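You operate a simulated robot arm through the tools that you are given. There is no shell and no other tool. Be economical: measure what you need, move in short steps, check, and stop when the job is done.

You are at the controls of a simulated robot arm. One attempt, no reset.

## Task
Centre belt 1 with the star knob till its pointer holds green.
Fine: dial to 3, then start; turn the knob while the belt runs; stop it after; other controls and tubs stay.

It is judged by the outcome, as a careful person would: the job done as asked, and still so three seconds after it is handed in. It fails if anything else is knocked over, pushed out of place, dropped, spilled or broken.

## Robot
A 7-joint arm with a two-finger gripper, on a carriage that runs on a rail from [-1562, 5] to [818, -3] (x, y) and turns from -204 to 128 degrees about z. Base frame: it is fixed where the carriage stands at the start and does not move with it; the origin is on the floor, on the carriage's upright axis, x ahead of it, y to its left, z up; the surface under the hand at the start is at about z = 900. Lengths are in mm, angles in degrees, forces in N, time in s.
Its first joint turns from -149.0 to 149.0 degrees. Places, roughly: blue belt with the curved rail [1800, 100, 800]; blue button [400, -600, 900]; blue lever beside the hand wheel [1400, -100, 700]; blue lever beside the sensor box [900, -1000, 1000]; blue lever of the left belt [800, -500, 800]; dial of the left belt [700, -600, 900]; green button of the left belt [500, -700, 900]; green button of the right belt [1300, -700, 1000]; grey button of the left belt [500, -600, 900]; grey button of the right belt [1300, -700, 1000]; grey tub [1750, 750, 1000]; hand wheel [1400, -300, 700]; left blue belt [1600, -900, 900]; lower turn switch of the steel switch box [1400, 300, 600]; red button beside the motor [1400, -400, 800]; red button under the grey button box [400, -600, 700]. Payload 2.45 kg.
Tool frame: the origin (TCP) lies between the finger pads and is the grasp point; the fingertips stand 26 mm ahead of it; z points along the fingers, y is the line along which they close. Largest opening 96 mm; the body of the gripper starts 69 mm behind the TCP.
Orientation is told as [roll, pitch, yaw] about the base's x, y, z axes, in that order, counted from this pose: with the fingers straight down and closing along the base's y, the tool's x points along the base's -x, its y along +y and its z along -z.

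## Interface
- The arm moves only by the tool play_rows. Its argument "moves" is a list of rows, each a list of 6 numbers: the shift along the tool's x, y, z in units of 20 mm (1.0 is 20 mm), then the turn, a rotation vector about the tool's x, y, z in units of 5 degrees (1.0 is 5 degrees). In form: [[tx, ty, tz, ax, ay, az], ...]. A call has 1 to 12 rows; each row shifts and turns the commanded pose from where the row before left it, along the tool's axes as they then stand. "fingers" is the opening, from 0 (shut) to 1 (fully open), set as the call begins (left out, the last holds). A call with a number of a shift or a turn outside -1 to 1 is refused whole. A row lasts 0.2 s, in which the tool goes at most 50 mm and 8.6 degrees; a call with a longer step from one row to the next is refused whole, and so is a gripper value outside its range. A pose out of reach is approached as far as the arm can. The call stops where the force on the tool passes 40 N (or 10 N more than at its start, if that is more) or the arm is blocked; 0.2 s more then pass. The fingers move at their own pace and stop on an object; they squeeze with about 30 N. The grip force told is the motor's: it shows also when the fingers shut on nothing. Time passes only in rows, and 0.2 s behind the last, so rows that do not move let the fingers close. It gives the time, the measured TCP pose, the force on the tool (base axes), the opening and the grip force at its end, in the units of the frame above (readings bear some noise), with the torque about the TCP (base axes, N m) and any sound that the robot's microphone picked up.
- Cameras (640 x 400 px; columns grow to the right, rows downward): "scene" is now at [-21.9, 92.5, 1618.1]; the picture's right is [-0.96, -0.29, 0.00], its down [-0.19, 0.63, -0.75] and it looks along [0.22, -0.72, -0.66] (base axes); focal length 262 px, centre (320, 200). "wrist" rides on the gripper at [82, 3, -98] in the tool frame; the picture's right is [-0.04, 1.00, 0.00], its down [-0.73, -0.03, -0.68] and it looks along [-0.68, -0.03, 0.73] (tool axes); focal length 256 px, centre (320, 200). There is no depth. A picture from a camera that has moved, and an enlarged one, comes with that camera's place and axes in the base frame and with its lens. The place of the scene camera against the robot may be out by one fixed shift of up to 18 mm in any direction.
- snapshot(camera): a new picture of that camera. The clock stands still meanwhile.
- lift_body(by): slides the trunk up (or, below 0, down) by that many mm; the arm and the scene camera ride with it, the base frame stays. It gives what a move gives, with no picture.
- roll_base(legs): drives the robot by 1 to 6 legs, each [ahead, left, turn to the left] in mm, mm and degrees, along the robot's own axes; the way and the turn of a leg run together, so that a leg with both is an arc; at most 1500 mm and 180 degrees a leg. The arm and the cameras ride along, it lands a little off, and it stops where it bumps. It keeps to its track: a leg is cut to what the track allows. It gives what a move gives.
- head_to(pan, tilt): turns the head with the scene camera to pan (to the left, within 155 degrees either way) and tilt (down, from -29 to 69), counted from straight ahead of the robot. It gives what a move gives.
- inspect(camera, box): a new picture of the part [left, top, right, bottom] of that camera's present view, enlarged. The clock stands still meanwhile.
- finish_job(): hands the job in; it is judged then, once.

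Go step by step. Nothing tells you exact positions but the pictures and the camera data: compare them with the known pose of the tool, close in by small moves and look again before you grip or let go. The budget is 120 turns and 78 pictures, counting those below and the enlarged ones. Unless the task says otherwise, let go and move clear before handing in, and close with one line.

The tools are called after ">>>" as a command line: name --pt "numbers of a row" for each row, then --argument value for the rest, lists and objects as JSON in quotes. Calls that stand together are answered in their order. play_rows: Moves the arm, as the interface text tells. Its arguments: {"type":"object","properties":{"moves":{"type":"array","items":{"type":"array","items":{"type":"number"}}},"fingers":{"type":"number"}},"required":["moves"]} The other tools are called the same way: lift_body (by) slides the trunk up or down; roll_base (legs) drives the base; head_to (pan, tilt) turns the head that bears the scene camera; snapshot (camera) takes a picture; inspect (camera, box) takes an enlarged picture of a part of a camera's view; finish_job () hands the job in.

At the start:

```text
t: 0.0
ee_pos: [524.1, -748.6, 1180.0]
orientation: [-0.1, 0.0, 0.0]
wrist_force: [0.7, 0.0, 0.1]
torque: [0.03, -0.02, 0.0]
finger_gap: 95.9
gripper_force: 0.1
trunk travel left (down, up): [-625.0, 85.0]
robot x, y, heading: [0.5, 3.2, 0.0]
head pan, tilt: [-73.1, 41.3]
```

scene: 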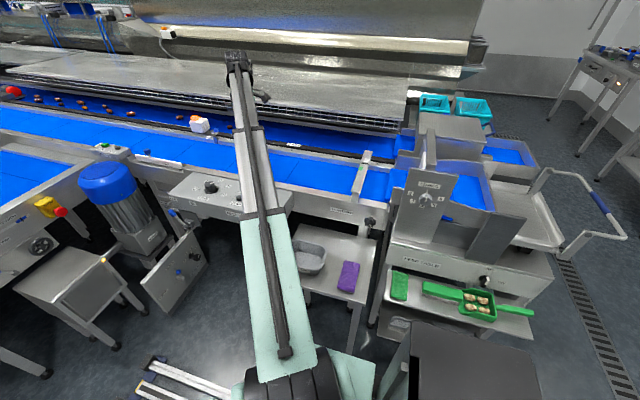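
wrist: 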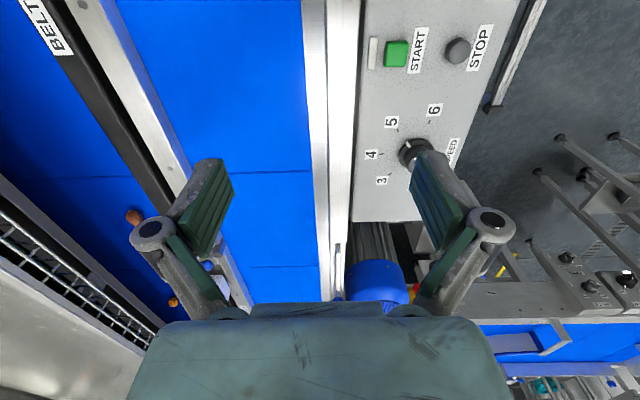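

I see a long blue belt with a control box (dial, start, stop) under the hand, and several other belts. First I look closer to find belt 1, its labels and the star knob.

>>> inspect --camera "scene" --box '[80, 120, 280, 245]'

>>> inspect --camera "scene" --box '[270, 120, 470, 245]'

>>> inspect --camera "wrist" --box '[320, 0, 640, 200]'

```text
3.20 times, centred on (180, 182) of scene
camera zoom: at [-21.9, 92.5, 1618.1], right [-0.96, -0.29, 0.0], down [-0.19, 0.63, -0.75], along [0.22, -0.72, -0.66], focal length 838 px, centre (768, 256)
```

zoom: 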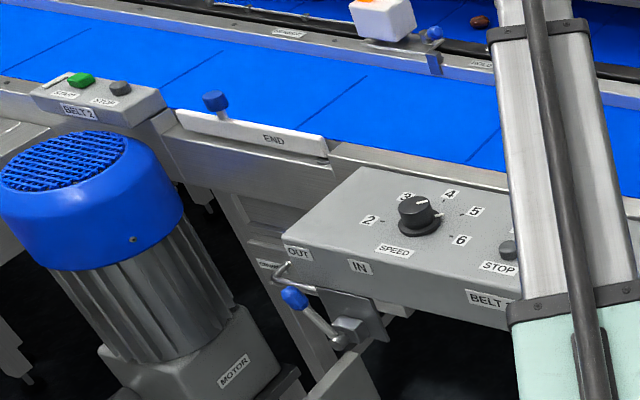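

```text
3.20 times, centred on (370, 182) of scene
camera zoom: at [-21.9, 92.5, 1618.1], right [-0.96, -0.29, 0.0], down [-0.19, 0.63, -0.75], along [0.22, -0.72, -0.66], focal length 838 px, centre (160, 256)
```

zoom: 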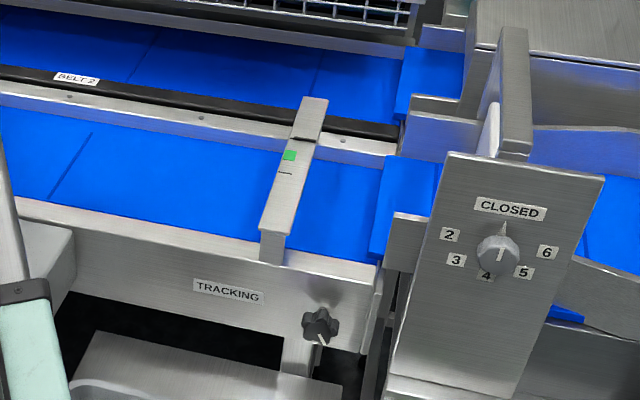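

```text
2.00 times, centred on (480, 100) of wrist
camera zoom: at [441.2, -744.8, 1278.1], right [0.04, 1.0, 0.0], down [0.73, -0.03, 0.68], along [0.68, -0.03, -0.73], focal length 512 px, centre (0, 400)
```

zoom: 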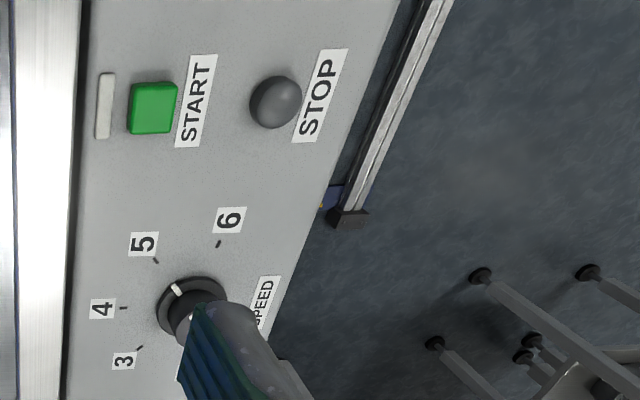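

The box under the hand holds speed dial, START and STOP; the TRACKING star knob is near x≈0 on the belt's front plate, with a gauge bar over the belt. I zoom in on these.

>>> inspect --camera "scene" --box '[335, 145, 399, 185]'

>>> inspect --camera "scene" --box '[325, 195, 389, 235]'

>>> inspect --camera "scene" --box '[180, 170, 244, 210]'

```text
10.00 times, centred on (367, 165) of scene
camera zoom: at [-21.9, 92.5, 1618.1], right [-0.96, -0.29, 0.0], down [-0.19, 0.63, -0.75], along [0.22, -0.72, -0.66], focal length 2620 px, centre (-150, 550)
```

zoom: 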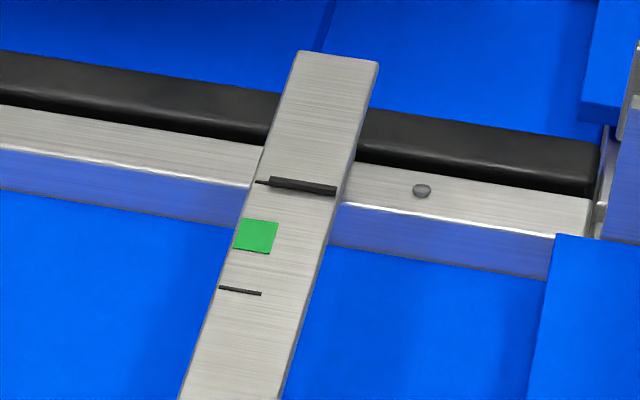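

```text
10.00 times, centred on (357, 215) of scene
camera zoom: at [-21.9, 92.5, 1618.1], right [-0.96, -0.29, 0.0], down [-0.19, 0.63, -0.75], along [0.22, -0.72, -0.66], focal length 2620 px, centre (-50, 50)
```

zoom: 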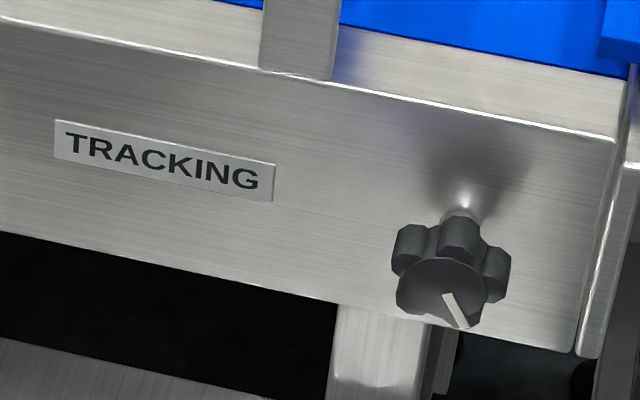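

```text
10.00 times, centred on (212, 190) of scene
camera zoom: at [-21.9, 92.5, 1618.1], right [-0.96, -0.29, 0.0], down [-0.19, 0.63, -0.75], along [0.22, -0.72, -0.66], focal length 2620 px, centre (1400, 300)
```

zoom: 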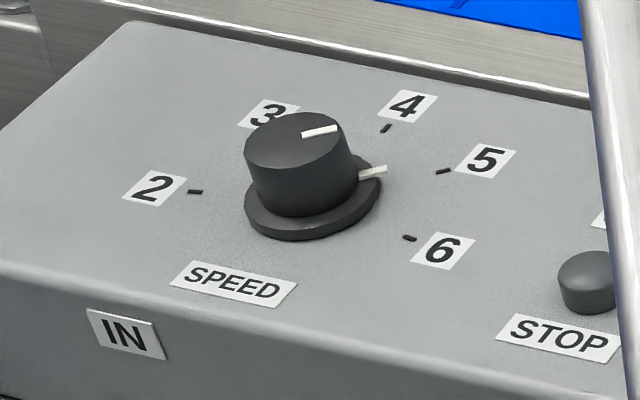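

Belt 1's dial stands at 5, must go to 3; the tracking pointer sits on the far side of the green patch. I move the hand over the dial, staying high, to look at it from above.

>>> play_rows --pt "-0.85 0.9 0.6 0 0 0" --pt "-0.85 0.9 0.6 0 0 0" --pt "-0.85 0.9 0.6 0 0 0" --pt "-0.85 0.9 0.6 0 0 0" --pt "-0.85 0.9 0.6 0 0 0" --pt "-0.85 0.9 0.6 0 0 0" --pt "-0.85 0.9 0.6 0 0 0" --pt "-0.85 0.9 0.6 0 0 0"

>>> snapshot --camera "wrist"

>>> snapshot --camera "scene"

```text
t: 1.8
ee_pos: [658.4, -604.5, 1081.5]
orientation: [0.0, 0.0, -0.2]
wrist_force: [-1.3, -0.4, 0.0]
torque: [0.0, 0.0, -0.01]
finger_gap: 95.9
gripper_force: 0.0
trunk travel left (down, up): [-625.0, 85.0]
robot x, y, heading: [-0.2, 1.8, 0.1]
head pan, tilt: [-73.1, 41.3]
```

```text
69 pictures are left
camera wrist: at [577.4, -600.5, 1180.5], right [0.04, 1.0, 0.0], down [0.73, -0.03, 0.68], along [0.68, -0.03, -0.73], focal length 256 px, centre (320, 200)
```

wrist: 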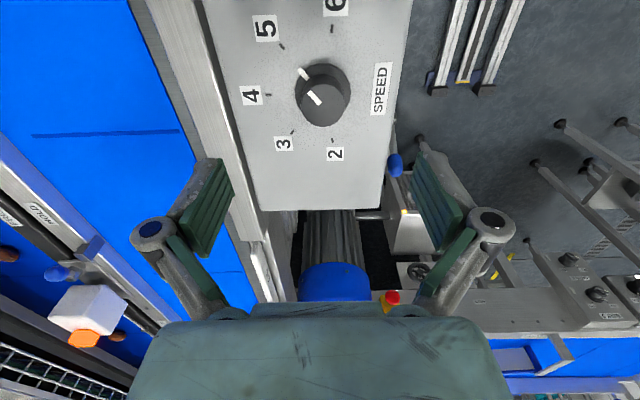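

```text
68 pictures are left
camera scene: at [-21.8, 92.4, 1618.1], right [-0.96, -0.29, 0.0], down [-0.19, 0.63, -0.75], along [0.22, -0.72, -0.66], focal length 262 px, centre (320, 200)
```

scene: 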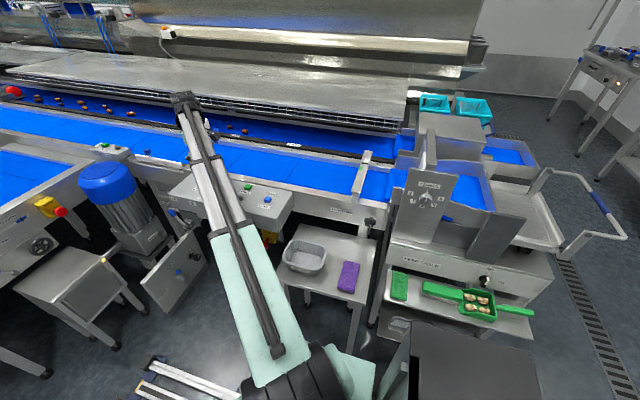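

>>> inspect --camera "wrist" --box '[224, 20, 416, 140]'

>>> inspect --camera "scene" --box '[160, 160, 320, 260]'

```text
3.33 times, centred on (320, 80) of wrist
camera zoom: at [577.4, -600.5, 1180.5], right [0.04, 1.0, 0.0], down [0.73, -0.03, 0.68], along [0.68, -0.03, -0.73], focal length 853 px, centre (320, 600)
```

zoom: 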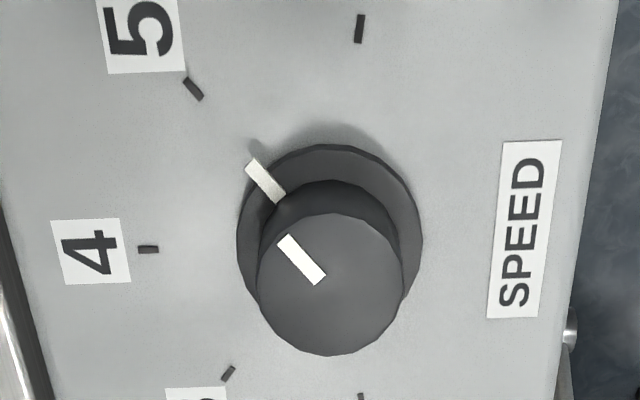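

```text
4.00 times, centred on (240, 210) of scene
camera zoom: at [-21.8, 92.4, 1618.1], right [-0.96, -0.29, 0.0], down [-0.19, 0.63, -0.75], along [0.22, -0.72, -0.66], focal length 1048 px, centre (640, 160)
```

zoom: 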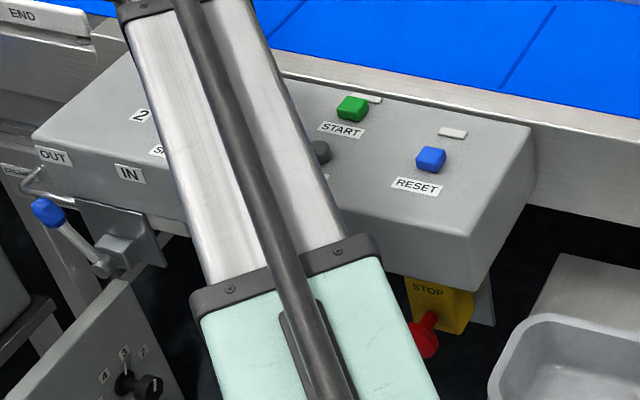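

The dial axis is at about (670, -602), top z≈960, and stands at 5; 3 is about 100° counter-clockwise seen from above. I come down over it and pre-turn the hand by 50° the other way.

>>> play_rows --pt "-0.2 0.04 1 0 0 0" --pt "-0.2 0.04 1 0 0 0" --pt "-0.2 0.04 1 0 0 0" --pt "0 0 0 0 0 1" --pt "0 0 0 0 0 1" --pt "0 0 0 0 0 1" --pt "0 0 0 0 0 1" --pt "0 0 0 0 0 1" --pt "0 0 0 0 0 1" --pt "0 0 0 0 0 1" --pt "0 0 0 0 0 1" --pt "0 0 0 0 0 1" --fingers 0.8

>>> snapshot --camera "wrist"

```text
t: 4.4
ee_pos: [671.3, -600.8, 1023.2]
orientation: [-0.1, 0.0, -45.1]
wrist_force: [-0.7, 0.8, 0.1]
torque: [-0.01, -0.02, 0.0]
finger_gap: 76.6
gripper_force: 0.1
trunk travel left (down, up): [-625.0, 85.0]
robot x, y, heading: [3.6, 3.5, 0.1]
head pan, tilt: [-73.1, 41.3]
```

```text
65 pictures are left
camera wrist: at [615.6, -541.7, 1122.1], right [0.74, 0.68, 0.0], down [0.5, -0.54, 0.68], along [0.46, -0.5, -0.73], focal length 256 px, centre (320, 200)
```

wrist: 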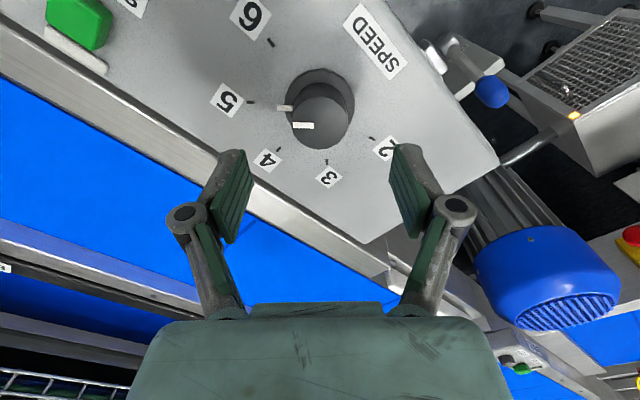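

The dial is well between the fingers. I lower to z≈962 and close.

>>> play_rows --pt "0.1 0 1 0 0 0" --pt "0.1 0 1 0 0 0" --pt "0 0 1 0 0 0"

>>> snapshot --camera "wrist"

```text
t: 5.2
ee_pos: [667.6, -600.0, 964.5]
orientation: [0.0, 0.1, -45.0]
wrist_force: [-0.8, -0.4, 0.7]
torque: [-0.01, -0.03, 0.02]
finger_gap: 76.9
gripper_force: 0.0
trunk travel left (down, up): [-625.0, 85.0]
robot x, y, heading: [-0.2, -1.7, -0.1]
head pan, tilt: [-73.1, 41.3]
```

```text
64 pictures are left
camera wrist: at [612.7, -539.1, 1063.8], right [0.74, 0.68, 0.0], down [0.5, -0.54, 0.68], along [0.46, -0.5, -0.73], focal length 256 px, centre (320, 200)
```

wrist: 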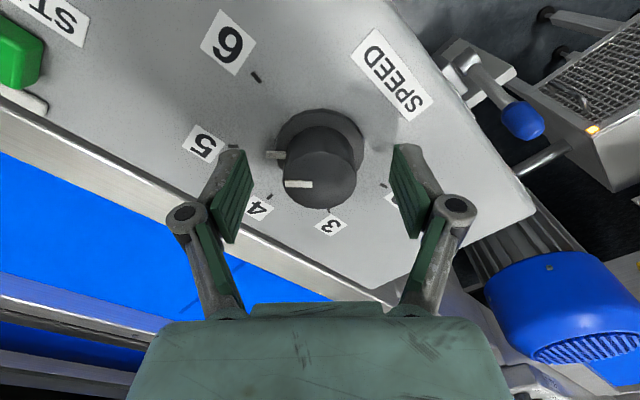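

Aligned; closing on the dial.

>>> play_rows --pt "0 0 0.1 0 0 0" --pt "0 0 0 0 0 0" --pt "0 0 0 0 0 0" --fingers 0.2

```text
t: 6.0
ee_pos: [669.0, -599.7, 964.1]
orientation: [0.0, -0.1, -45.0]
wrist_force: [3.7, -6.4, 17.5]
torque: [0.5, 0.59, -0.01]
finger_gap: 39.4
gripper_force: 44.6
trunk travel left (down, up): [-625.0, 85.0]
robot x, y, heading: [-1.2, -1.4, 0.1]
head pan, tilt: [-73.1, 41.3]
```

Gripped (39 mm). I turn the dial counter-clockwise, first 60°, then look.

>>> play_rows --pt "0 0 0 0 0 -1" --pt "0 0 0 0 0 -1" --pt "0 0 0 0 0 -1" --pt "0 0 0 0 0 -1" --pt "0 0 0 0 0 -1" --pt "0 0 0 0 0 -1" --pt "0 0 0 0 0 -1" --pt "0 0 0 0 0 -1" --pt "0 0 0 0 0 -1" --pt "0 0 0 0 0 -1"

>>> snapshot --camera "wrist"

```text
t: 8.2
ee_pos: [666.3, -602.5, 962.9]
orientation: [-0.3, -0.1, 5.0]
wrist_force: [-1.9, -29.0, 27.6]
torque: [-0.79, -0.26, -0.12]
finger_gap: 39.1
gripper_force: 44.9
trunk travel left (down, up): [-625.0, 85.0]
robot x, y, heading: [-0.8, 1.6, -0.0]
head pan, tilt: [-73.1, 41.3]
```

```text
63 pictures are left
camera wrist: at [584.1, -605.2, 1061.2], right [-0.05, 1.0, 0.0], down [0.73, 0.04, 0.68], along [0.68, 0.03, -0.73], focal length 256 px, centre (320, 200)
```

wrist: 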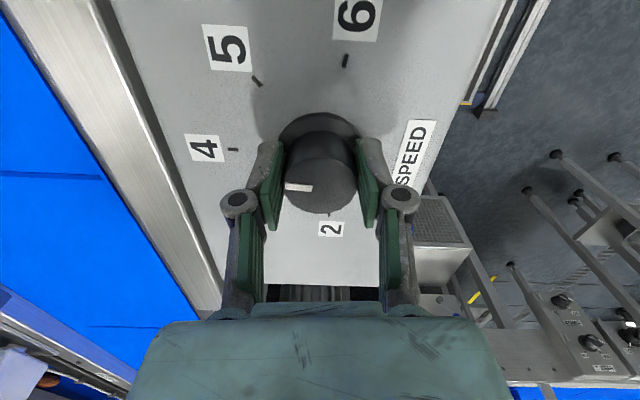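

The dial turned with the hand and now stands at 4. I relieve the side force slightly and turn on by 50°.

>>> play_rows --pt "0 -0.1 -0.08 0 0 0" --pt "0 0 0 0 0 -1" --pt "0 0 0 0 0 -1" --pt "0 0 0 0 0 -1" --pt "0 0 0 0 0 -1" --pt "0 0 0 0 0 -1"

```text
t: 9.6
ee_pos: [666.7, -603.8, 962.6]
orientation: [0.1, 0.2, 29.9]
wrist_force: [-11.9, -24.9, 0.2]
torque: [-0.16, -0.53, -0.1]
finger_gap: 38.9
gripper_force: 45.7
trunk travel left (down, up): [-625.0, 85.0]
robot x, y, heading: [2.7, 0.8, -0.0]
head pan, tilt: [-73.1, 41.3]
```

>>> play_rows --pt "0.04 -0.06 0 0 0 -1" --pt "0 0 0 0 0 -1" --pt "0 0 0 0 0 -1" --pt "0 0 0 0 0 -1" --pt "0 0 0 0 0 -1"

>>> snapshot --camera "wrist"

```text
t: 10.8
ee_pos: [667.5, -605.9, 961.6]
orientation: [0.0, 0.2, 55.0]
wrist_force: [-1.1, -22.7, 1.1]
torque: [-0.92, 0.69, -0.03]
finger_gap: 38.9
gripper_force: 45.2
trunk travel left (down, up): [-625.0, 85.0]
robot x, y, heading: [0.9, 2.4, -0.2]
head pan, tilt: [-73.1, 41.3]
```

```text
62 pictures are left
camera wrist: at [618.6, -669.8, 1061.4], right [-0.8, 0.6, 0.0], down [0.44, 0.59, 0.68], along [0.41, 0.54, -0.74], focal length 256 px, centre (320, 200)
```

wrist: 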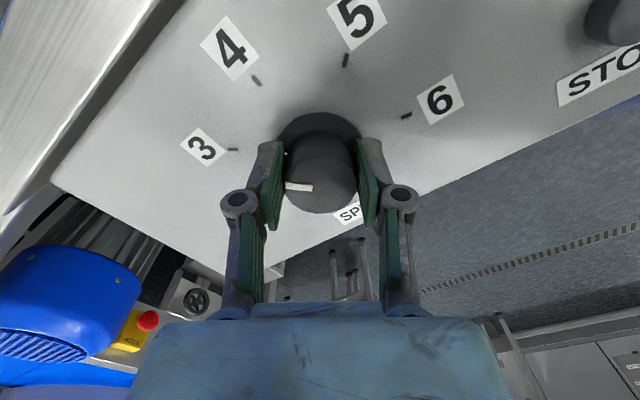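

The 3 now stands exactly where the 5 stood at the start relative to the mark. I let go, rise and verify.

>>> play_rows --pt "0 0 0 0 0 0" --pt "0 0 0 0 0 0" --pt "0 0 -1 0 0 0" --pt "0 0 -1 0 0 0" --pt "0 0 -1 0 0 0" --pt "0 0 -1 0 0 0" --fingers 0.8

>>> snapshot --camera "wrist"

```text
t: 12.2
ee_pos: [667.5, -607.5, 1044.1]
orientation: [0.0, 0.0, 55.1]
wrist_force: [-1.0, 0.0, 0.5]
torque: [0.0, -0.03, -0.06]
finger_gap: 76.7
gripper_force: 0.1
trunk travel left (down, up): [-625.0, 85.0]
robot x, y, heading: [-3.3, -2.1, 0.1]
head pan, tilt: [-73.1, 41.3]
```

```text
61 pictures are left
camera wrist: at [618.3, -670.4, 1142.7], right [-0.8, 0.61, 0.0], down [0.45, 0.58, 0.68], along [0.41, 0.54, -0.73], focal length 256 px, centre (320, 200)
```

wrist: 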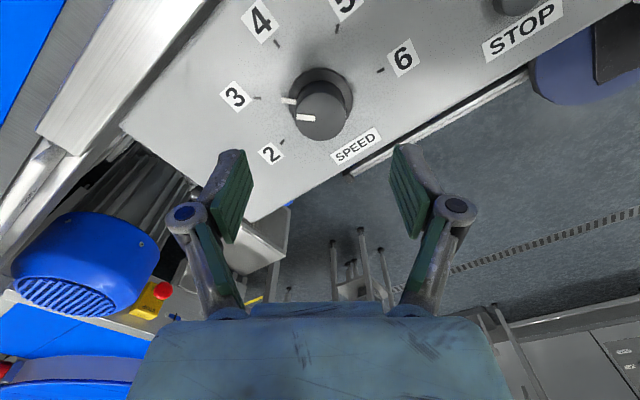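

Dial is on 3. Now I turn the hand back, close the fingers and go above START.

>>> play_rows --pt "0 0 0 0 0 1" --pt "0 0 0 0 0 1" --pt "0 0 0 0 0 1" --pt "0 0 0 0 0 1" --pt "0 0 0 0 0 1" --pt "0 0 0 0 0 1" --pt "0 0 0 0 0 1" --pt "0 0 0 0 0 1" --pt "0 0 0 0 0 1" --pt "0 0 0 0 0 1" --pt "0 0 0 0 0 1" --fingers 0

>>> play_rows --pt "1 -0.35 0 0 0 0" --pt "1 -0.35 0 0 0 0" --pt "1 -0.35 0 0 0 0" --pt "1 -0.35 0 0 0 0" --pt "1 -0.35 0 0 0 0" --pt "1 -0.35 0 0 0 0" --pt "1 -0.35 0 0 0 0"

>>> snapshot --camera "wrist"

```text
t: 14.6
ee_pos: [668.7, -603.0, 1041.9]
orientation: [-0.1, 0.0, -0.1]
wrist_force: [0.8, 0.5, 0.4]
torque: [-0.01, -0.02, -0.01]
finger_gap: 0.0
gripper_force: 28.3
trunk travel left (down, up): [-625.0, 85.0]
robot x, y, heading: [-1.1, -1.8, 0.1]
head pan, tilt: [-73.1, 41.3]
```

```text
t: 16.2
ee_pos: [527.2, -652.5, 1041.9]
orientation: [0.0, 0.1, 0.1]
wrist_force: [-0.1, 1.3, 0.7]
torque: [-0.01, 0.01, 0.0]
finger_gap: 0.2
gripper_force: 28.2
trunk travel left (down, up): [-625.0, 85.0]
robot x, y, heading: [3.7, -2.3, -0.1]
head pan, tilt: [-73.1, 41.3]
```

```text
60 pictures are left
camera wrist: at [445.0, -649.0, 1140.6], right [0.04, 1.0, 0.0], down [0.73, -0.03, 0.68], along [0.68, -0.03, -0.73], focal length 256 px, centre (320, 200)
```

wrist: 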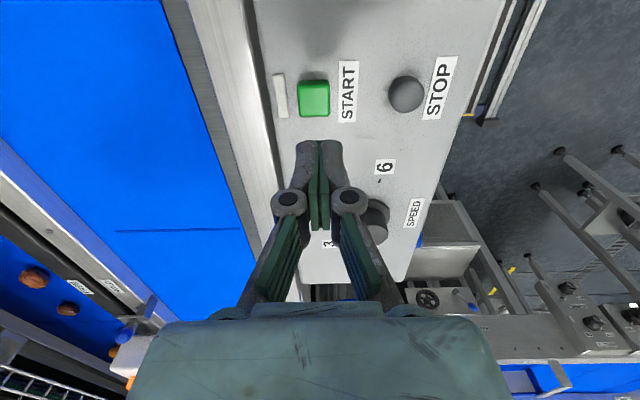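

START lies at about (524, -657). I come down on it with closed fingers, gently.

>>> play_rows --pt "0.15 -0.22 1 0 0 0" --pt "0 0 1 0 0 0" --pt "0 0 1 0 0 0" --pt "0 0 0.5 0 0 0"

>>> snapshot --camera "wrist"

```text
t: 17.2
ee_pos: [523.8, -656.9, 971.4]
orientation: [0.1, -0.1, 0.0]
wrist_force: [-0.4, 1.3, 0.1]
torque: [-0.01, -0.03, 0.02]
finger_gap: 0.0
gripper_force: 28.6
trunk travel left (down, up): [-625.0, 85.0]
robot x, y, heading: [0.2, -0.9, 0.3]
head pan, tilt: [-73.1, 41.3]
```

```text
59 pictures are left
camera wrist: at [442.0, -651.7, 1069.9], right [0.04, 1.0, 0.0], down [0.73, -0.03, 0.68], along [0.68, -0.03, -0.73], focal length 256 px, centre (320, 200)
```

wrist: 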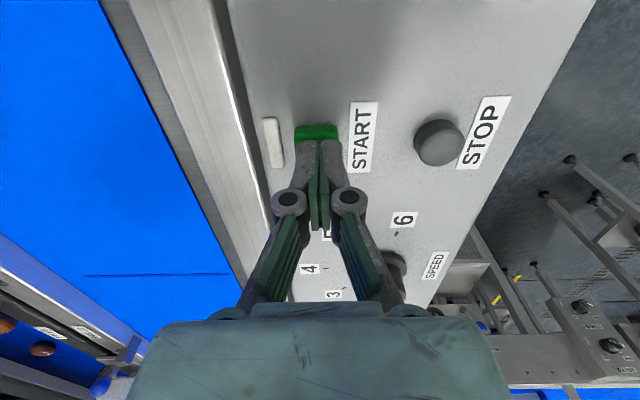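

>>> play_rows --pt "0 0 0.25 0 0 0" --pt "0 0 0.25 0 0 0" --pt "0 0 0.2 0 0 0" --pt "0 0 0.2 0 0 0" --pt "0 0 0.2 0 0 0"

>>> snapshot --camera "wrist"

```text
t: 18.4
ee_pos: [524.4, -656.0, 958.3]
orientation: [-0.5, -0.3, 0.0]
wrist_force: [-1.6, 2.7, 22.5]
torque: [0.08, 0.19, -0.01]
finger_gap: 5.9
gripper_force: 28.8
trunk travel left (down, up): [-625.0, 85.0]
robot x, y, heading: [-1.5, -0.6, -0.1]
head pan, tilt: [-73.1, 41.3]
heard: click
stopped in row 5: the force on the tool passed its limit at 44 N (the readings are from after the stop); the commanded pose is now the measured one
```

```text
58 pictures are left
camera wrist: at [442.2, -650.6, 1057.2], right [0.04, 1.0, -0.01], down [0.73, -0.02, 0.68], along [0.68, -0.03, -0.73], focal length 256 px, centre (320, 200)
```

wrist: 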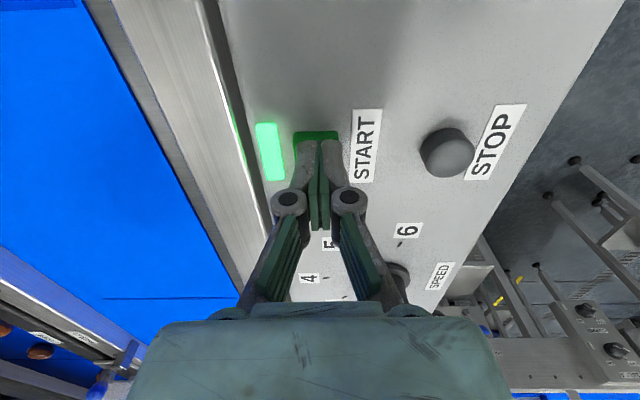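

The click sounded and the START lamp is lit. I rise clear and travel towards the star knob near x≈0.

>>> play_rows --pt "0 0 -1 0 0 0" --pt "0 0 -1 0 0 0" --pt "0 0 -1 0 0 0" --pt "0 0 -1 0 0 0" --pt "0 0 -1 0 0 0" --pt "0 0 -1 0 0 0" --pt "0 0 -1 0 0 0" --pt "0 0 -1 0 0 0" --fingers 0.6

>>> play_rows --pt "1 0.2 0 0 0 0" --pt "1 0.2 0 0 0 0" --pt "1 0.2 0 0 0 0" --pt "1 0.2 0 0 0 0" --pt "1 0.2 0 0 0 0" --pt "1 0.2 0 0 0 0" --pt "1 0.2 0 0 0 0" --pt "1 0.2 0 0 0 0" --pt "1 0.2 0 0 0 0" --pt "1 0.2 0 0 0 0" --pt "1 0.2 0 0 0 0" --pt "1 0.2 0 0 0 0"

>>> snapshot --camera "scene"

```text
t: 20.2
ee_pos: [525.9, -656.7, 1117.4]
orientation: [-0.3, -0.2, 0.0]
wrist_force: [-0.6, 0.9, 0.0]
torque: [-0.02, 0.0, 0.0]
finger_gap: 57.4
gripper_force: 0.1
trunk travel left (down, up): [-625.0, 85.0]
robot x, y, heading: [2.1, 3.0, 0.0]
head pan, tilt: [-73.1, 41.3]
```

```text
t: 22.8
ee_pos: [284.5, -610.3, 1114.3]
orientation: [-0.4, -0.3, 0.0]
wrist_force: [0.0, 0.5, 0.8]
torque: [-0.01, 0.0, 0.01]
finger_gap: 57.8
gripper_force: 0.0
trunk travel left (down, up): [-625.0, 85.0]
robot x, y, heading: [-1.2, -1.3, 0.2]
head pan, tilt: [-73.1, 41.3]
```

```text
57 pictures are left
camera scene: at [-21.9, 92.5, 1618.1], right [-0.96, -0.29, 0.0], down [-0.19, 0.63, -0.75], along [0.22, -0.72, -0.66], focal length 262 px, centre (320, 200)
```

scene: 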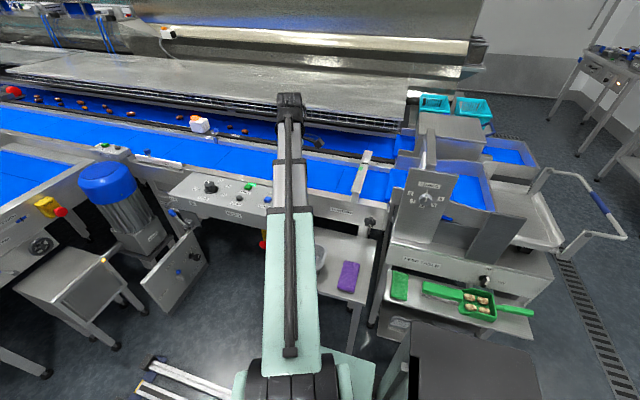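

>>> play_rows --pt "1 0.5 0 0 0 0" --pt "1 0.5 0 0 0 0" --pt "1 0.5 0 0 0 0" --pt "1 0.5 0 0 0 0" --pt "1 0.5 0 0 0 0" --pt "1 0.5 0 0 0 0" --pt "1 0.5 0 0 0 0" --pt "1 0.5 0 0 0 0" --pt "1 0.5 0 0 0 0" --pt "1 0.5 0 0 0 0" --pt "1 0.5 0 0 0 0" --pt "1 0.5 0 0 0 0"

>>> snapshot --camera "wrist"

>>> snapshot --camera "scene"

```text
t: 25.4
ee_pos: [43.6, -485.5, 1111.7]
orientation: [-0.4, -0.3, 0.0]
wrist_force: [-0.1, -0.1, -0.9]
torque: [0.01, -0.02, 0.0]
finger_gap: 57.5
gripper_force: 0.1
trunk travel left (down, up): [-625.0, 85.0]
robot x, y, heading: [0.8, 3.2, -0.3]
head pan, tilt: [-73.1, 41.3]
```

```text
56 pictures are left
camera wrist: at [-38.3, -481.4, 1209.9], right [0.04, 1.0, -0.01], down [0.73, -0.02, 0.68], along [0.68, -0.03, -0.73], focal length 256 px, centre (320, 200)
```

wrist: 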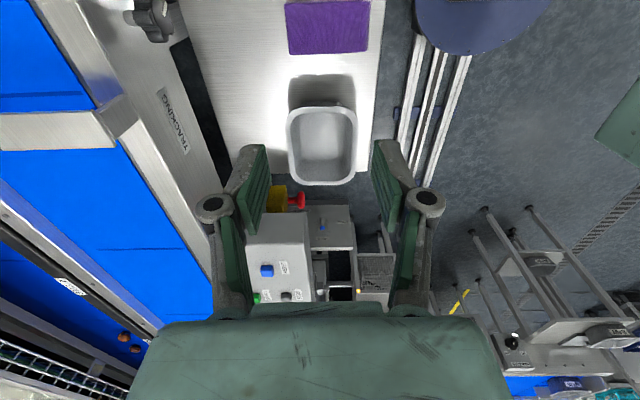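

```text
55 pictures are left
camera scene: at [-21.8, 92.5, 1618.1], right [-0.96, -0.29, 0.0], down [-0.19, 0.63, -0.75], along [0.22, -0.72, -0.66], focal length 262 px, centre (320, 200)
```

scene: 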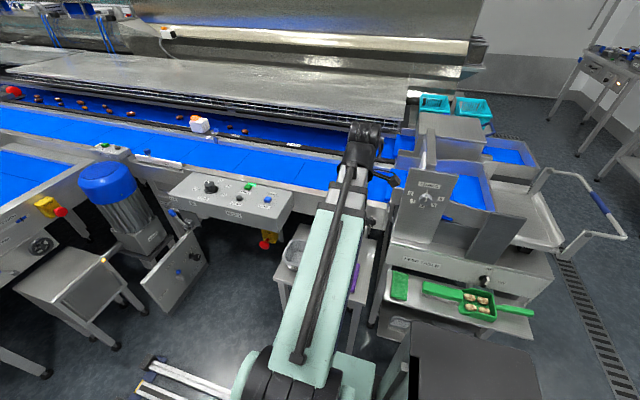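

The knob triangulates to about (3, -685, 837), axis toward the robot; a table with tub and purple pad stands below in front of it. I tilt the hand to horizontal, pointing at the belt, high above everything.

>>> play_rows --pt "0.5 0 0 1 0 0" --pt "0.5 0 0 1 0 0" --pt "0.5 0 0 1 0 0" --pt "0.5 0 0 1 0 0" --pt "0 0 0 1 0 0" --pt "0 0 0 1 0 0" --pt "0 0 0 1 0 0" --pt "0 0 0 1 0 0" --pt "0 0 0 1 0 0"

>>> play_rows --pt "0 0 0 1 0 0" --pt "0 0 0 1 0 0" --pt "0 0 0 1 0 0" --pt "0 0 0 1 0 0" --pt "0 0 0 1 0 0" --pt "0 0 0 1 0 0" --pt "0 0 0 1 0 0" --pt "0 0 0 1 0 0" --pt "0 0 0 1 0 0"

>>> snapshot --camera "wrist"

>>> snapshot --camera "scene"

```text
t: 27.4
ee_pos: [-6.9, -579.3, 1155.1]
orientation: [-45.4, -0.3, -0.1]
wrist_force: [-0.1, 0.7, -0.1]
torque: [0.01, 0.0, -0.03]
finger_gap: 57.6
gripper_force: 0.1
out of reach, approached as far as the arm can: row 4, 5, 6, 7, 8, 9
trunk travel left (down, up): [-625.0, 85.0]
robot x, y, heading: [-2.3, 0.6, 0.1]
head pan, tilt: [-73.1, 41.3]
```

```text
t: 29.4
ee_pos: [-20.4, -675.0, 1185.1]
orientation: [-90.4, -0.3, -0.1]
wrist_force: [0.4, -0.3, 0.9]
torque: [0.03, 0.02, 0.0]
finger_gap: 57.9
gripper_force: 0.0
out of reach, approached as far as the arm can: row 1, 2, 3, 4, 5, 6, 7, 8, 9
trunk travel left (down, up): [-625.0, 85.0]
robot x, y, heading: [-3.0, 0.0, 0.1]
head pan, tilt: [-73.1, 41.3]
```

```text
54 pictures are left
camera wrist: at [-102.4, -575.8, 1182.1], right [0.05, -0.01, -1.0], down [0.73, 0.68, 0.03], along [0.68, -0.73, 0.04], focal length 256 px, centre (320, 200)
```

wrist: 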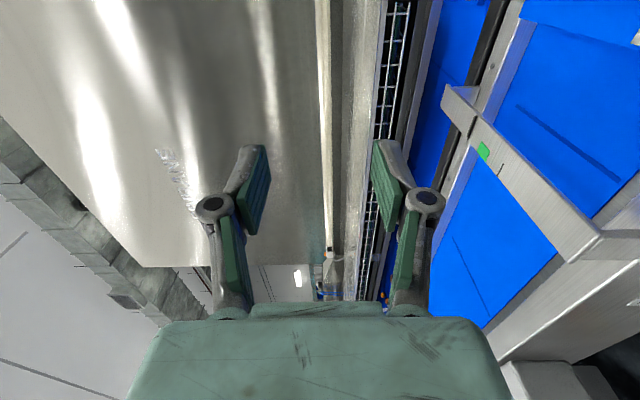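

```text
53 pictures are left
camera scene: at [-21.8, 92.5, 1618.1], right [-0.96, -0.29, 0.0], down [-0.19, 0.63, -0.75], along [0.22, -0.72, -0.66], focal length 262 px, centre (320, 200)
```

scene: 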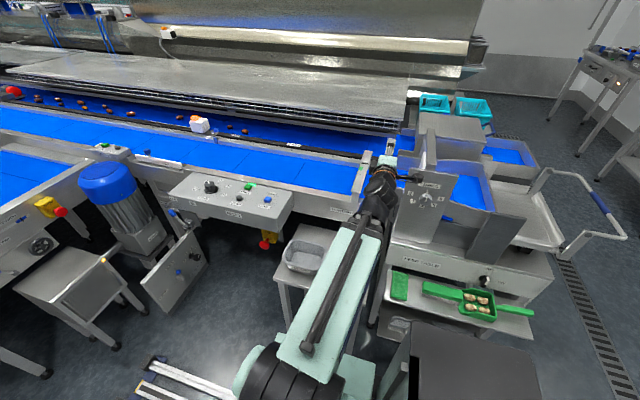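

The arm is too folded here to point horizontally. I drive the carriage 350 mm along +x so the knob comes farther from the upright axis.

>>> roll_base --legs '[[350, 0, 0]]'

>>> play_rows --pt "0 0 0 0 0 0"

```text
t: 31.6
ee_pos: [333.1, -676.2, 1186.3]
orientation: [-90.5, -0.2, 0.5]
wrist_force: [0.0, 0.3, -0.2]
torque: [0.0, 0.02, -0.03]
finger_gap: 57.4
gripper_force: 0.2
trunk travel left (down, up): [-625.0, 85.0]
robot x, y, heading: [346.6, -0.2, 0.3]
head pan, tilt: [-73.1, 41.3]
```

```text
t: 32.0
ee_pos: [332.6, -675.8, 1185.4]
orientation: [-90.3, -0.3, 0.5]
wrist_force: [0.0, 0.6, 0.5]
torque: [0.0, -0.01, 0.0]
finger_gap: 57.8
gripper_force: 0.1
trunk travel left (down, up): [-625.0, 85.0]
robot x, y, heading: [346.3, 1.8, 0.5]
head pan, tilt: [-73.1, 41.3]
```

>>> play_rows --pt "1 0 0 0 0 0" --pt "1 0 0 0 0 0" --pt "1 0 0 0 0 0" --pt "1 0 0 0 0 0" --pt "1 0 0 0 0 0" --pt "1 0 0 0 0 0" --pt "1 0 0 0 0 0" --pt "1 0 -0.5 0 0 0" --pt "1 0 -0.5 0 0 0" --pt "1 0 -0.5 0 0 0" --pt "1 0 -0.5 0 0 0" --pt "1 0 -0.5 0 0 0"

>>> play_rows --pt "1 0 -0.7 0 0 0" --pt "1 0 -0.7 0 0 0" --pt "1 0 -0.7 0 0 0" --pt "1 0 0 0 0 0" --pt "0.5 0 0 0 0 0"

>>> snapshot --camera "scene"

```text
t: 34.6
ee_pos: [93.8, -626.4, 1184.6]
orientation: [-90.4, -0.2, 0.4]
wrist_force: [-1.3, 0.9, -0.1]
torque: [-0.02, 0.01, 0.01]
finger_gap: 57.7
gripper_force: 0.1
trunk travel left (down, up): [-625.0, 85.0]
robot x, y, heading: [346.8, 1.9, 0.2]
head pan, tilt: [-73.1, 41.3]
```

```text
t: 35.8
ee_pos: [97.4, -637.6, 1188.0]
orientation: [-90.5, -0.2, 8.8]
wrist_force: [-0.2, 0.8, 0.0]
torque: [0.04, -0.01, 0.0]
finger_gap: 57.6
gripper_force: 0.0
trunk travel left (down, up): [-625.0, 85.0]
robot x, y, heading: [343.9, -0.1, 0.5]
head pan, tilt: [-73.1, 41.3]
stopped in row 5: the arm was blocked; the commanded pose is now the measured one
```

```text
52 pictures are left
camera scene: at [325.6, 91.0, 1618.4], right [-0.95, -0.3, 0.0], down [-0.2, 0.63, -0.75], along [0.22, -0.72, -0.66], focal length 262 px, centre (320, 200)
```

scene: 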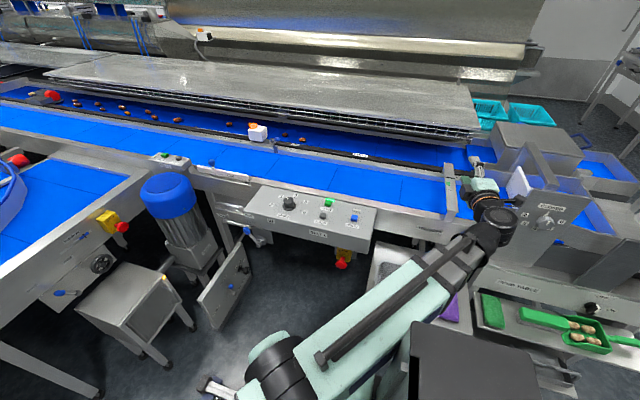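

The arm hit a joint stop there; a smaller offset and a lower height should serve better. I bring the tool back relative to the carriage, then drive back 200 mm.

>>> play_rows --pt "-1 0 0 0 0 0" --pt "-1 0 0 0 0.88 0" --pt "-1 0 0 0 0.88 0" --pt "-1 0 0 0 0 0" --pt "-1 0 0 0 0 0" --pt "-1 0 0 0 0 0" --pt "-1 0 0 0 0 0" --pt "-1 0 0 0 0 0"

>>> roll_base --legs '[[-200, 0, 0]]'

>>> snapshot --camera "scene"

```text
t: 37.6
ee_pos: [242.1, -654.2, 1191.1]
orientation: [-90.3, -0.2, -0.3]
wrist_force: [0.1, 0.2, -0.3]
torque: [0.01, 0.03, 0.01]
finger_gap: 57.8
gripper_force: 0.0
out of reach, approached as far as the arm can: row 5, 6, 7, 8
trunk travel left (down, up): [-625.0, 85.0]
robot x, y, heading: [349.2, -1.8, 0.4]
head pan, tilt: [-73.1, 41.3]
```

```text
t: 39.2
ee_pos: [46.1, -652.2, 1192.3]
orientation: [-90.4, -0.3, -0.4]
wrist_force: [0.2, -1.2, -1.0]
torque: [-0.01, 0.02, -0.01]
finger_gap: 57.7
gripper_force: 0.0
trunk travel left (down, up): [-625.0, 85.0]
robot x, y, heading: [155.3, -1.8, 0.2]
head pan, tilt: [-73.1, 41.3]
```

```text
51 pictures are left
camera scene: at [132.6, 91.9, 1618.1], right [-0.96, -0.3, 0.0], down [-0.2, 0.63, -0.75], along [0.22, -0.72, -0.66], focal length 262 px, centre (320, 200)
```

scene: 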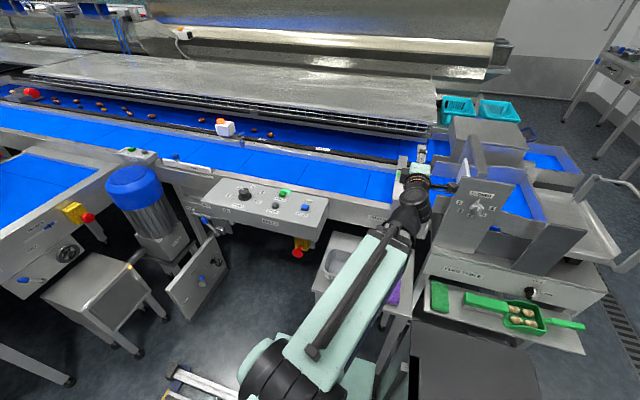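

>>> play_rows --pt "0 1 0 0 0 0" --pt "0 1 -0.4 0 0 0" --pt "0 1 -0.4 0 0 0" --pt "0 1 -0.4 0 0 0" --pt "0 1 -0.4 0 0 0" --pt "0 1 -0.4 0 0 0" --pt "0 1 -0.4 0 0 0" --pt "0 1 -0.4 0 0 0"

>>> snapshot --camera "wrist"

```text
t: 41.0
ee_pos: [41.1, -655.6, 1131.0]
orientation: [-89.4, -0.5, -0.6]
wrist_force: [0.2, 0.1, -0.1]
torque: [-0.01, 0.0, 0.01]
finger_gap: 57.7
gripper_force: 0.1
out of reach, approached as far as the arm can: row 2, 3, 4, 5, 6, 7, 8
trunk travel left (down, up): [-625.0, 85.0]
robot x, y, heading: [154.2, -3.8, 0.5]
head pan, tilt: [-73.1, 41.3]
```

```text
50 pictures are left
camera wrist: at [-39.5, -556.1, 1129.0], right [0.05, 0.01, -1.0], down [0.74, 0.67, 0.04], along [0.67, -0.74, 0.02], focal length 256 px, centre (320, 200)
```

wrist: 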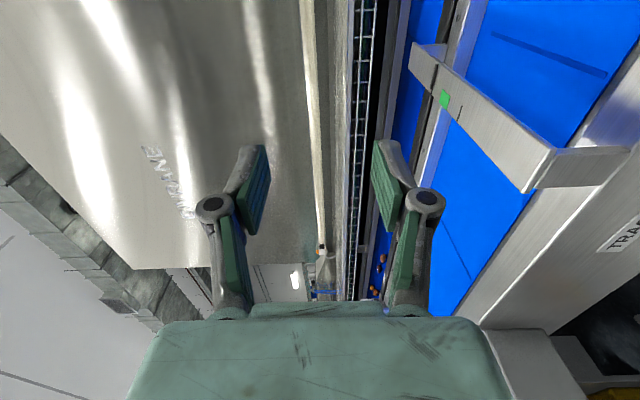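

Gauge and front plate lie at y≈-740, so this stance is clear of it. I shift the tool slightly to +x and lower the trunk by 200.

>>> play_rows --pt "-1 0 0 0 0 0" --pt "-1 0 0 0 0 0"

>>> lift_body --by -170

>>> snapshot --camera "wrist"

>>> snapshot --camera "scene"

```text
t: 41.6
ee_pos: [78.5, -668.7, 1136.9]
orientation: [-90.1, -0.3, -0.4]
wrist_force: [0.6, -0.4, 1.1]
torque: [0.04, -0.03, 0.02]
finger_gap: 57.8
gripper_force: 0.1
out of reach, approached as far as the arm can: row 1, 2
trunk travel left (down, up): [-625.0, 85.0]
robot x, y, heading: [152.2, 2.1, 0.4]
head pan, tilt: [-73.1, 41.3]
```

```text
t: 43.5
ee_pos: [78.1, -667.6, 967.5]
orientation: [-90.1, -0.3, -0.5]
wrist_force: [0.4, 0.2, 0.9]
torque: [-0.02, 0.03, 0.0]
finger_gap: 57.5
gripper_force: 0.0
trunk travel left (down, up): [-455.0, 255.0]
robot x, y, heading: [155.5, -0.7, 0.1]
head pan, tilt: [-73.1, 41.3]
```

```text
49 pictures are left
camera wrist: at [-3.2, -567.8, 963.9], right [0.04, 0.0, -1.0], down [0.74, 0.67, 0.03], along [0.67, -0.74, 0.03], focal length 256 px, centre (320, 200)
```

wrist: 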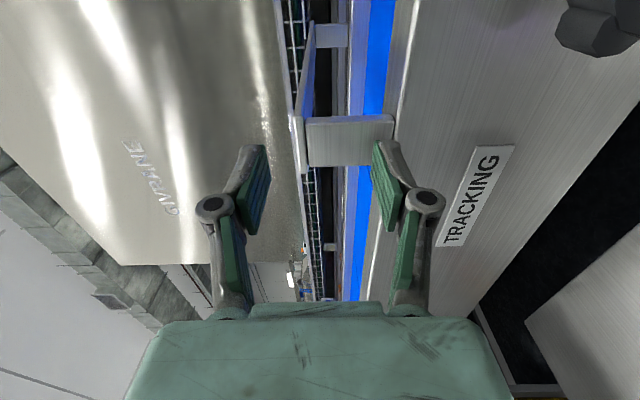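

```text
48 pictures are left
camera scene: at [132.7, 91.9, 1448.1], right [-0.96, -0.3, 0.0], down [-0.2, 0.63, -0.75], along [0.22, -0.72, -0.66], focal length 262 px, centre (320, 200)
```

scene: 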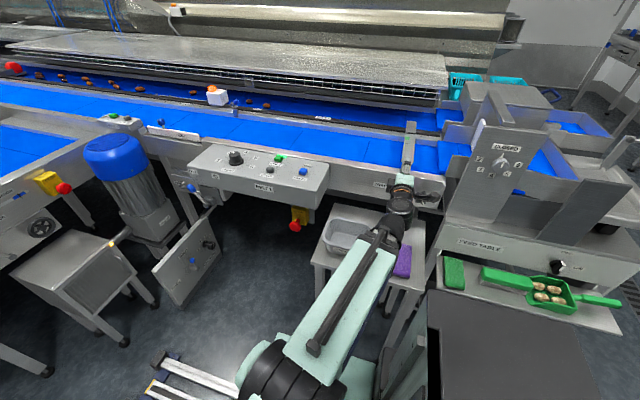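

The gauge is in view of the scene camera. Since the fingers open vertically I can slide in sideways on the knob; I lower 90 more with fingers fully open and look.

>>> lift_body --by -90

>>> play_rows --pt "0 0 0 0 0 0" --fingers 1

>>> snapshot --camera "wrist"

>>> snapshot --camera "scene"

```text
t: 44.8
ee_pos: [77.7, -667.8, 877.1]
orientation: [-90.1, -0.4, -0.6]
wrist_force: [-0.5, 0.7, 0.0]
torque: [0.01, -0.02, 0.01]
finger_gap: 57.4
gripper_force: 0.0
trunk travel left (down, up): [-365.0, 345.0]
robot x, y, heading: [154.0, -1.1, 0.3]
head pan, tilt: [-73.1, 41.3]
```

```text
t: 45.2
ee_pos: [79.0, -668.6, 878.1]
orientation: [-90.1, -0.3, -0.4]
wrist_force: [0.5, -0.5, 0.2]
torque: [0.02, -0.04, -0.01]
finger_gap: 95.9
gripper_force: 0.1
trunk travel left (down, up): [-365.0, 345.0]
robot x, y, heading: [157.2, -0.7, -0.1]
head pan, tilt: [-73.1, 41.3]
```

```text
47 pictures are left
camera wrist: at [-3.2, -567.9, 873.9], right [0.04, 0.0, -1.0], down [0.74, 0.67, 0.03], along [0.67, -0.74, 0.03], focal length 256 px, centre (320, 200)
```

wrist: 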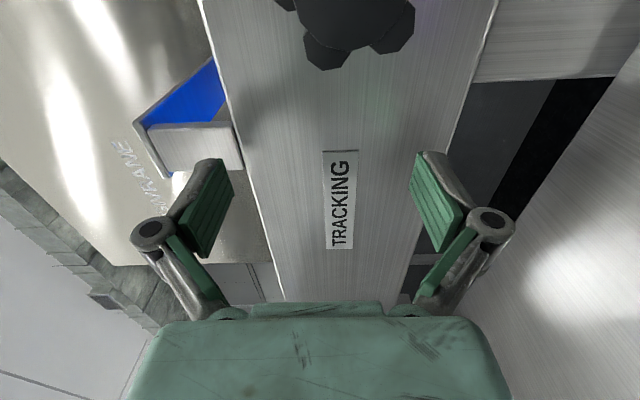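

```text
46 pictures are left
camera scene: at [132.7, 91.9, 1358.1], right [-0.96, -0.3, 0.0], down [-0.2, 0.63, -0.75], along [0.22, -0.72, -0.66], focal length 262 px, centre (320, 200)
```

scene: 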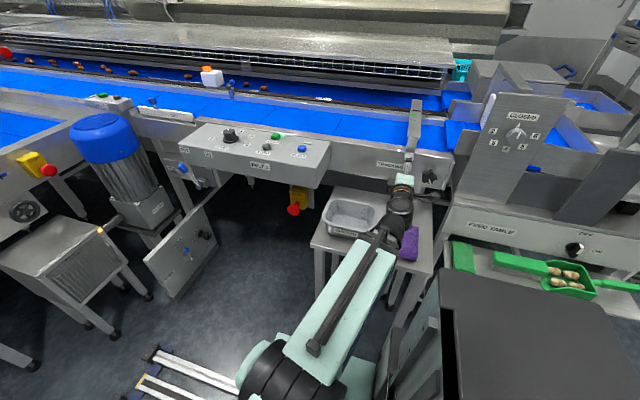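

>>> inspect --camera "wrist" --box '[260, 0, 440, 112]'

>>> inspect --camera "scene" --box '[375, 90, 471, 200]'

```text
3.56 times, centred on (350, 56) of wrist
camera zoom: at [-3.2, -567.9, 873.9], right [0.04, 0.0, -1.0], down [0.74, 0.67, 0.03], along [0.67, -0.74, 0.03], focal length 910 px, centre (213, 712)
```

zoom: 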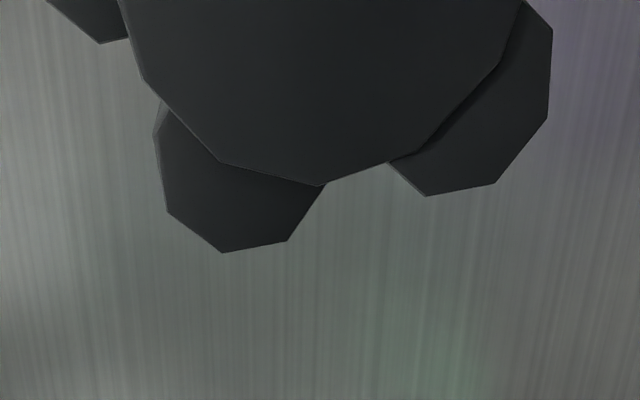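

```text
3.64 times, centred on (423, 145) of scene
camera zoom: at [132.7, 91.9, 1358.1], right [-0.96, -0.3, 0.0], down [-0.2, 0.63, -0.75], along [0.22, -0.72, -0.66], focal length 953 px, centre (-54, 400)
```

zoom: 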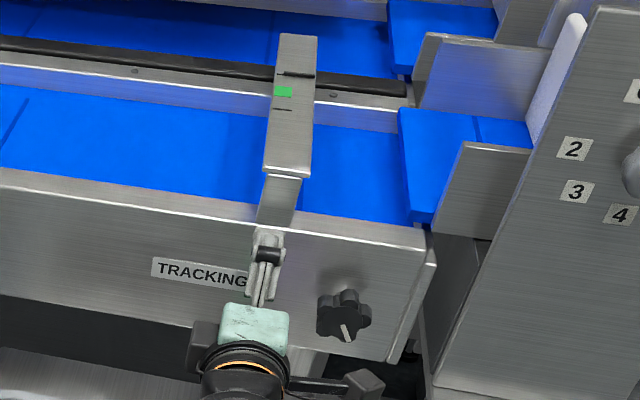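

The knob centre is at about (3, 862), a lobe pointing straight up, cap face near y≈-682. My commanded pose has likely drifted from the measured one (out of reach), so I first step up and check how it responds.

>>> play_rows --pt "0 -1 0 0 0 0" --pt "0 -1 0 0 0 0" --pt "0 -1 0 0 0 0" --pt "0 -1 0 0 0 0"

>>> play_rows --pt "0 0 0.5 0 0 0" --pt "0 0 0.5 0 0 0"

```text
t: 46.2
ee_pos: [78.8, -666.0, 955.9]
orientation: [-90.2, -0.4, -0.5]
wrist_force: [0.5, 0.4, -1.0]
torque: [0.0, -0.02, -0.01]
finger_gap: 96.0
gripper_force: 0.1
trunk travel left (down, up): [-365.0, 345.0]
robot x, y, heading: [152.4, -3.2, 0.4]
head pan, tilt: [-73.1, 41.3]
```

```text
t: 46.8
ee_pos: [78.5, -687.3, 954.8]
orientation: [-90.1, -0.3, -0.5]
wrist_force: [-0.6, 0.2, -0.5]
torque: [-0.01, -0.01, 0.01]
finger_gap: 96.2
gripper_force: 0.2
trunk travel left (down, up): [-365.0, 345.0]
robot x, y, heading: [155.3, 1.8, 0.3]
head pan, tilt: [-73.1, 41.3]
```

The command follows exactly now. I lower the trunk by 92 so that the hand comes to knob height, beside the knob.

>>> lift_body --by -92

>>> play_rows --pt "0.5 0 0 0 0 0" --pt "0.5 0 0 0 0 0"

>>> snapshot --camera "wrist"

>>> inspect --camera "scene" --box '[351, 80, 479, 180]'

```text
t: 48.0
ee_pos: [78.7, -686.8, 863.4]
orientation: [-90.1, -0.3, -0.5]
wrist_force: [0.3, -0.3, -0.3]
torque: [-0.02, -0.01, 0.02]
finger_gap: 96.0
gripper_force: 0.2
trunk travel left (down, up): [-273.0, 437.0]
robot x, y, heading: [157.0, 1.5, 0.2]
head pan, tilt: [-73.1, 41.3]
```

```text
t: 48.6
ee_pos: [59.5, -686.6, 863.5]
orientation: [-90.1, -0.2, -0.5]
wrist_force: [0.2, 0.0, 0.3]
torque: [0.01, 0.02, 0.01]
finger_gap: 95.8
gripper_force: 0.0
trunk travel left (down, up): [-273.0, 437.0]
robot x, y, heading: [151.8, 0.7, 0.2]
head pan, tilt: [-73.1, 41.3]
```

```text
43 pictures are left
camera wrist: at [-21.7, -587.4, 860.1], right [0.04, 0.0, -1.0], down [0.74, 0.67, 0.03], along [0.67, -0.74, 0.03], focal length 256 px, centre (320, 200)
```

wrist: 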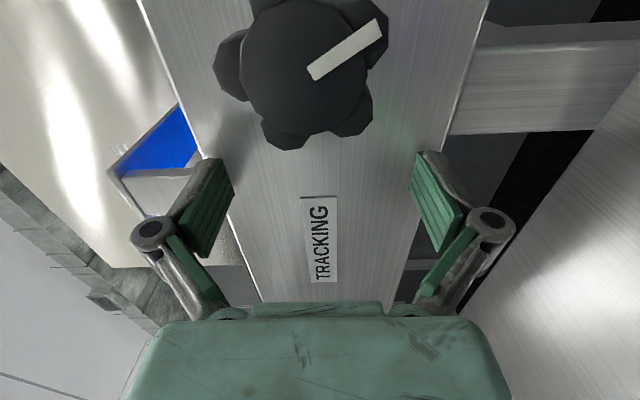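

```text
4.00 times, centred on (415, 130) of scene
camera zoom: at [132.7, 91.9, 1266.1], right [-0.96, -0.3, 0.0], down [-0.2, 0.63, -0.75], along [0.22, -0.72, -0.66], focal length 1048 px, centre (-60, 480)
```

zoom: 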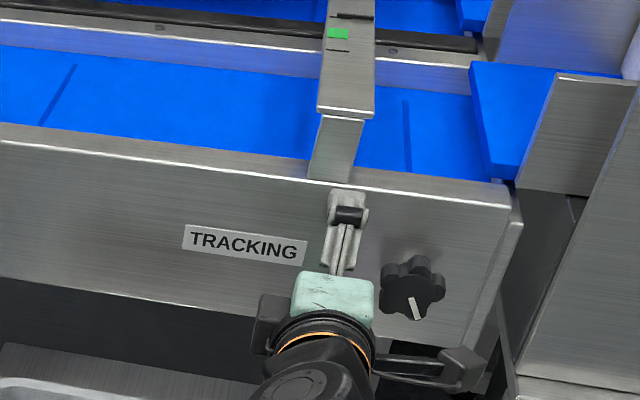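

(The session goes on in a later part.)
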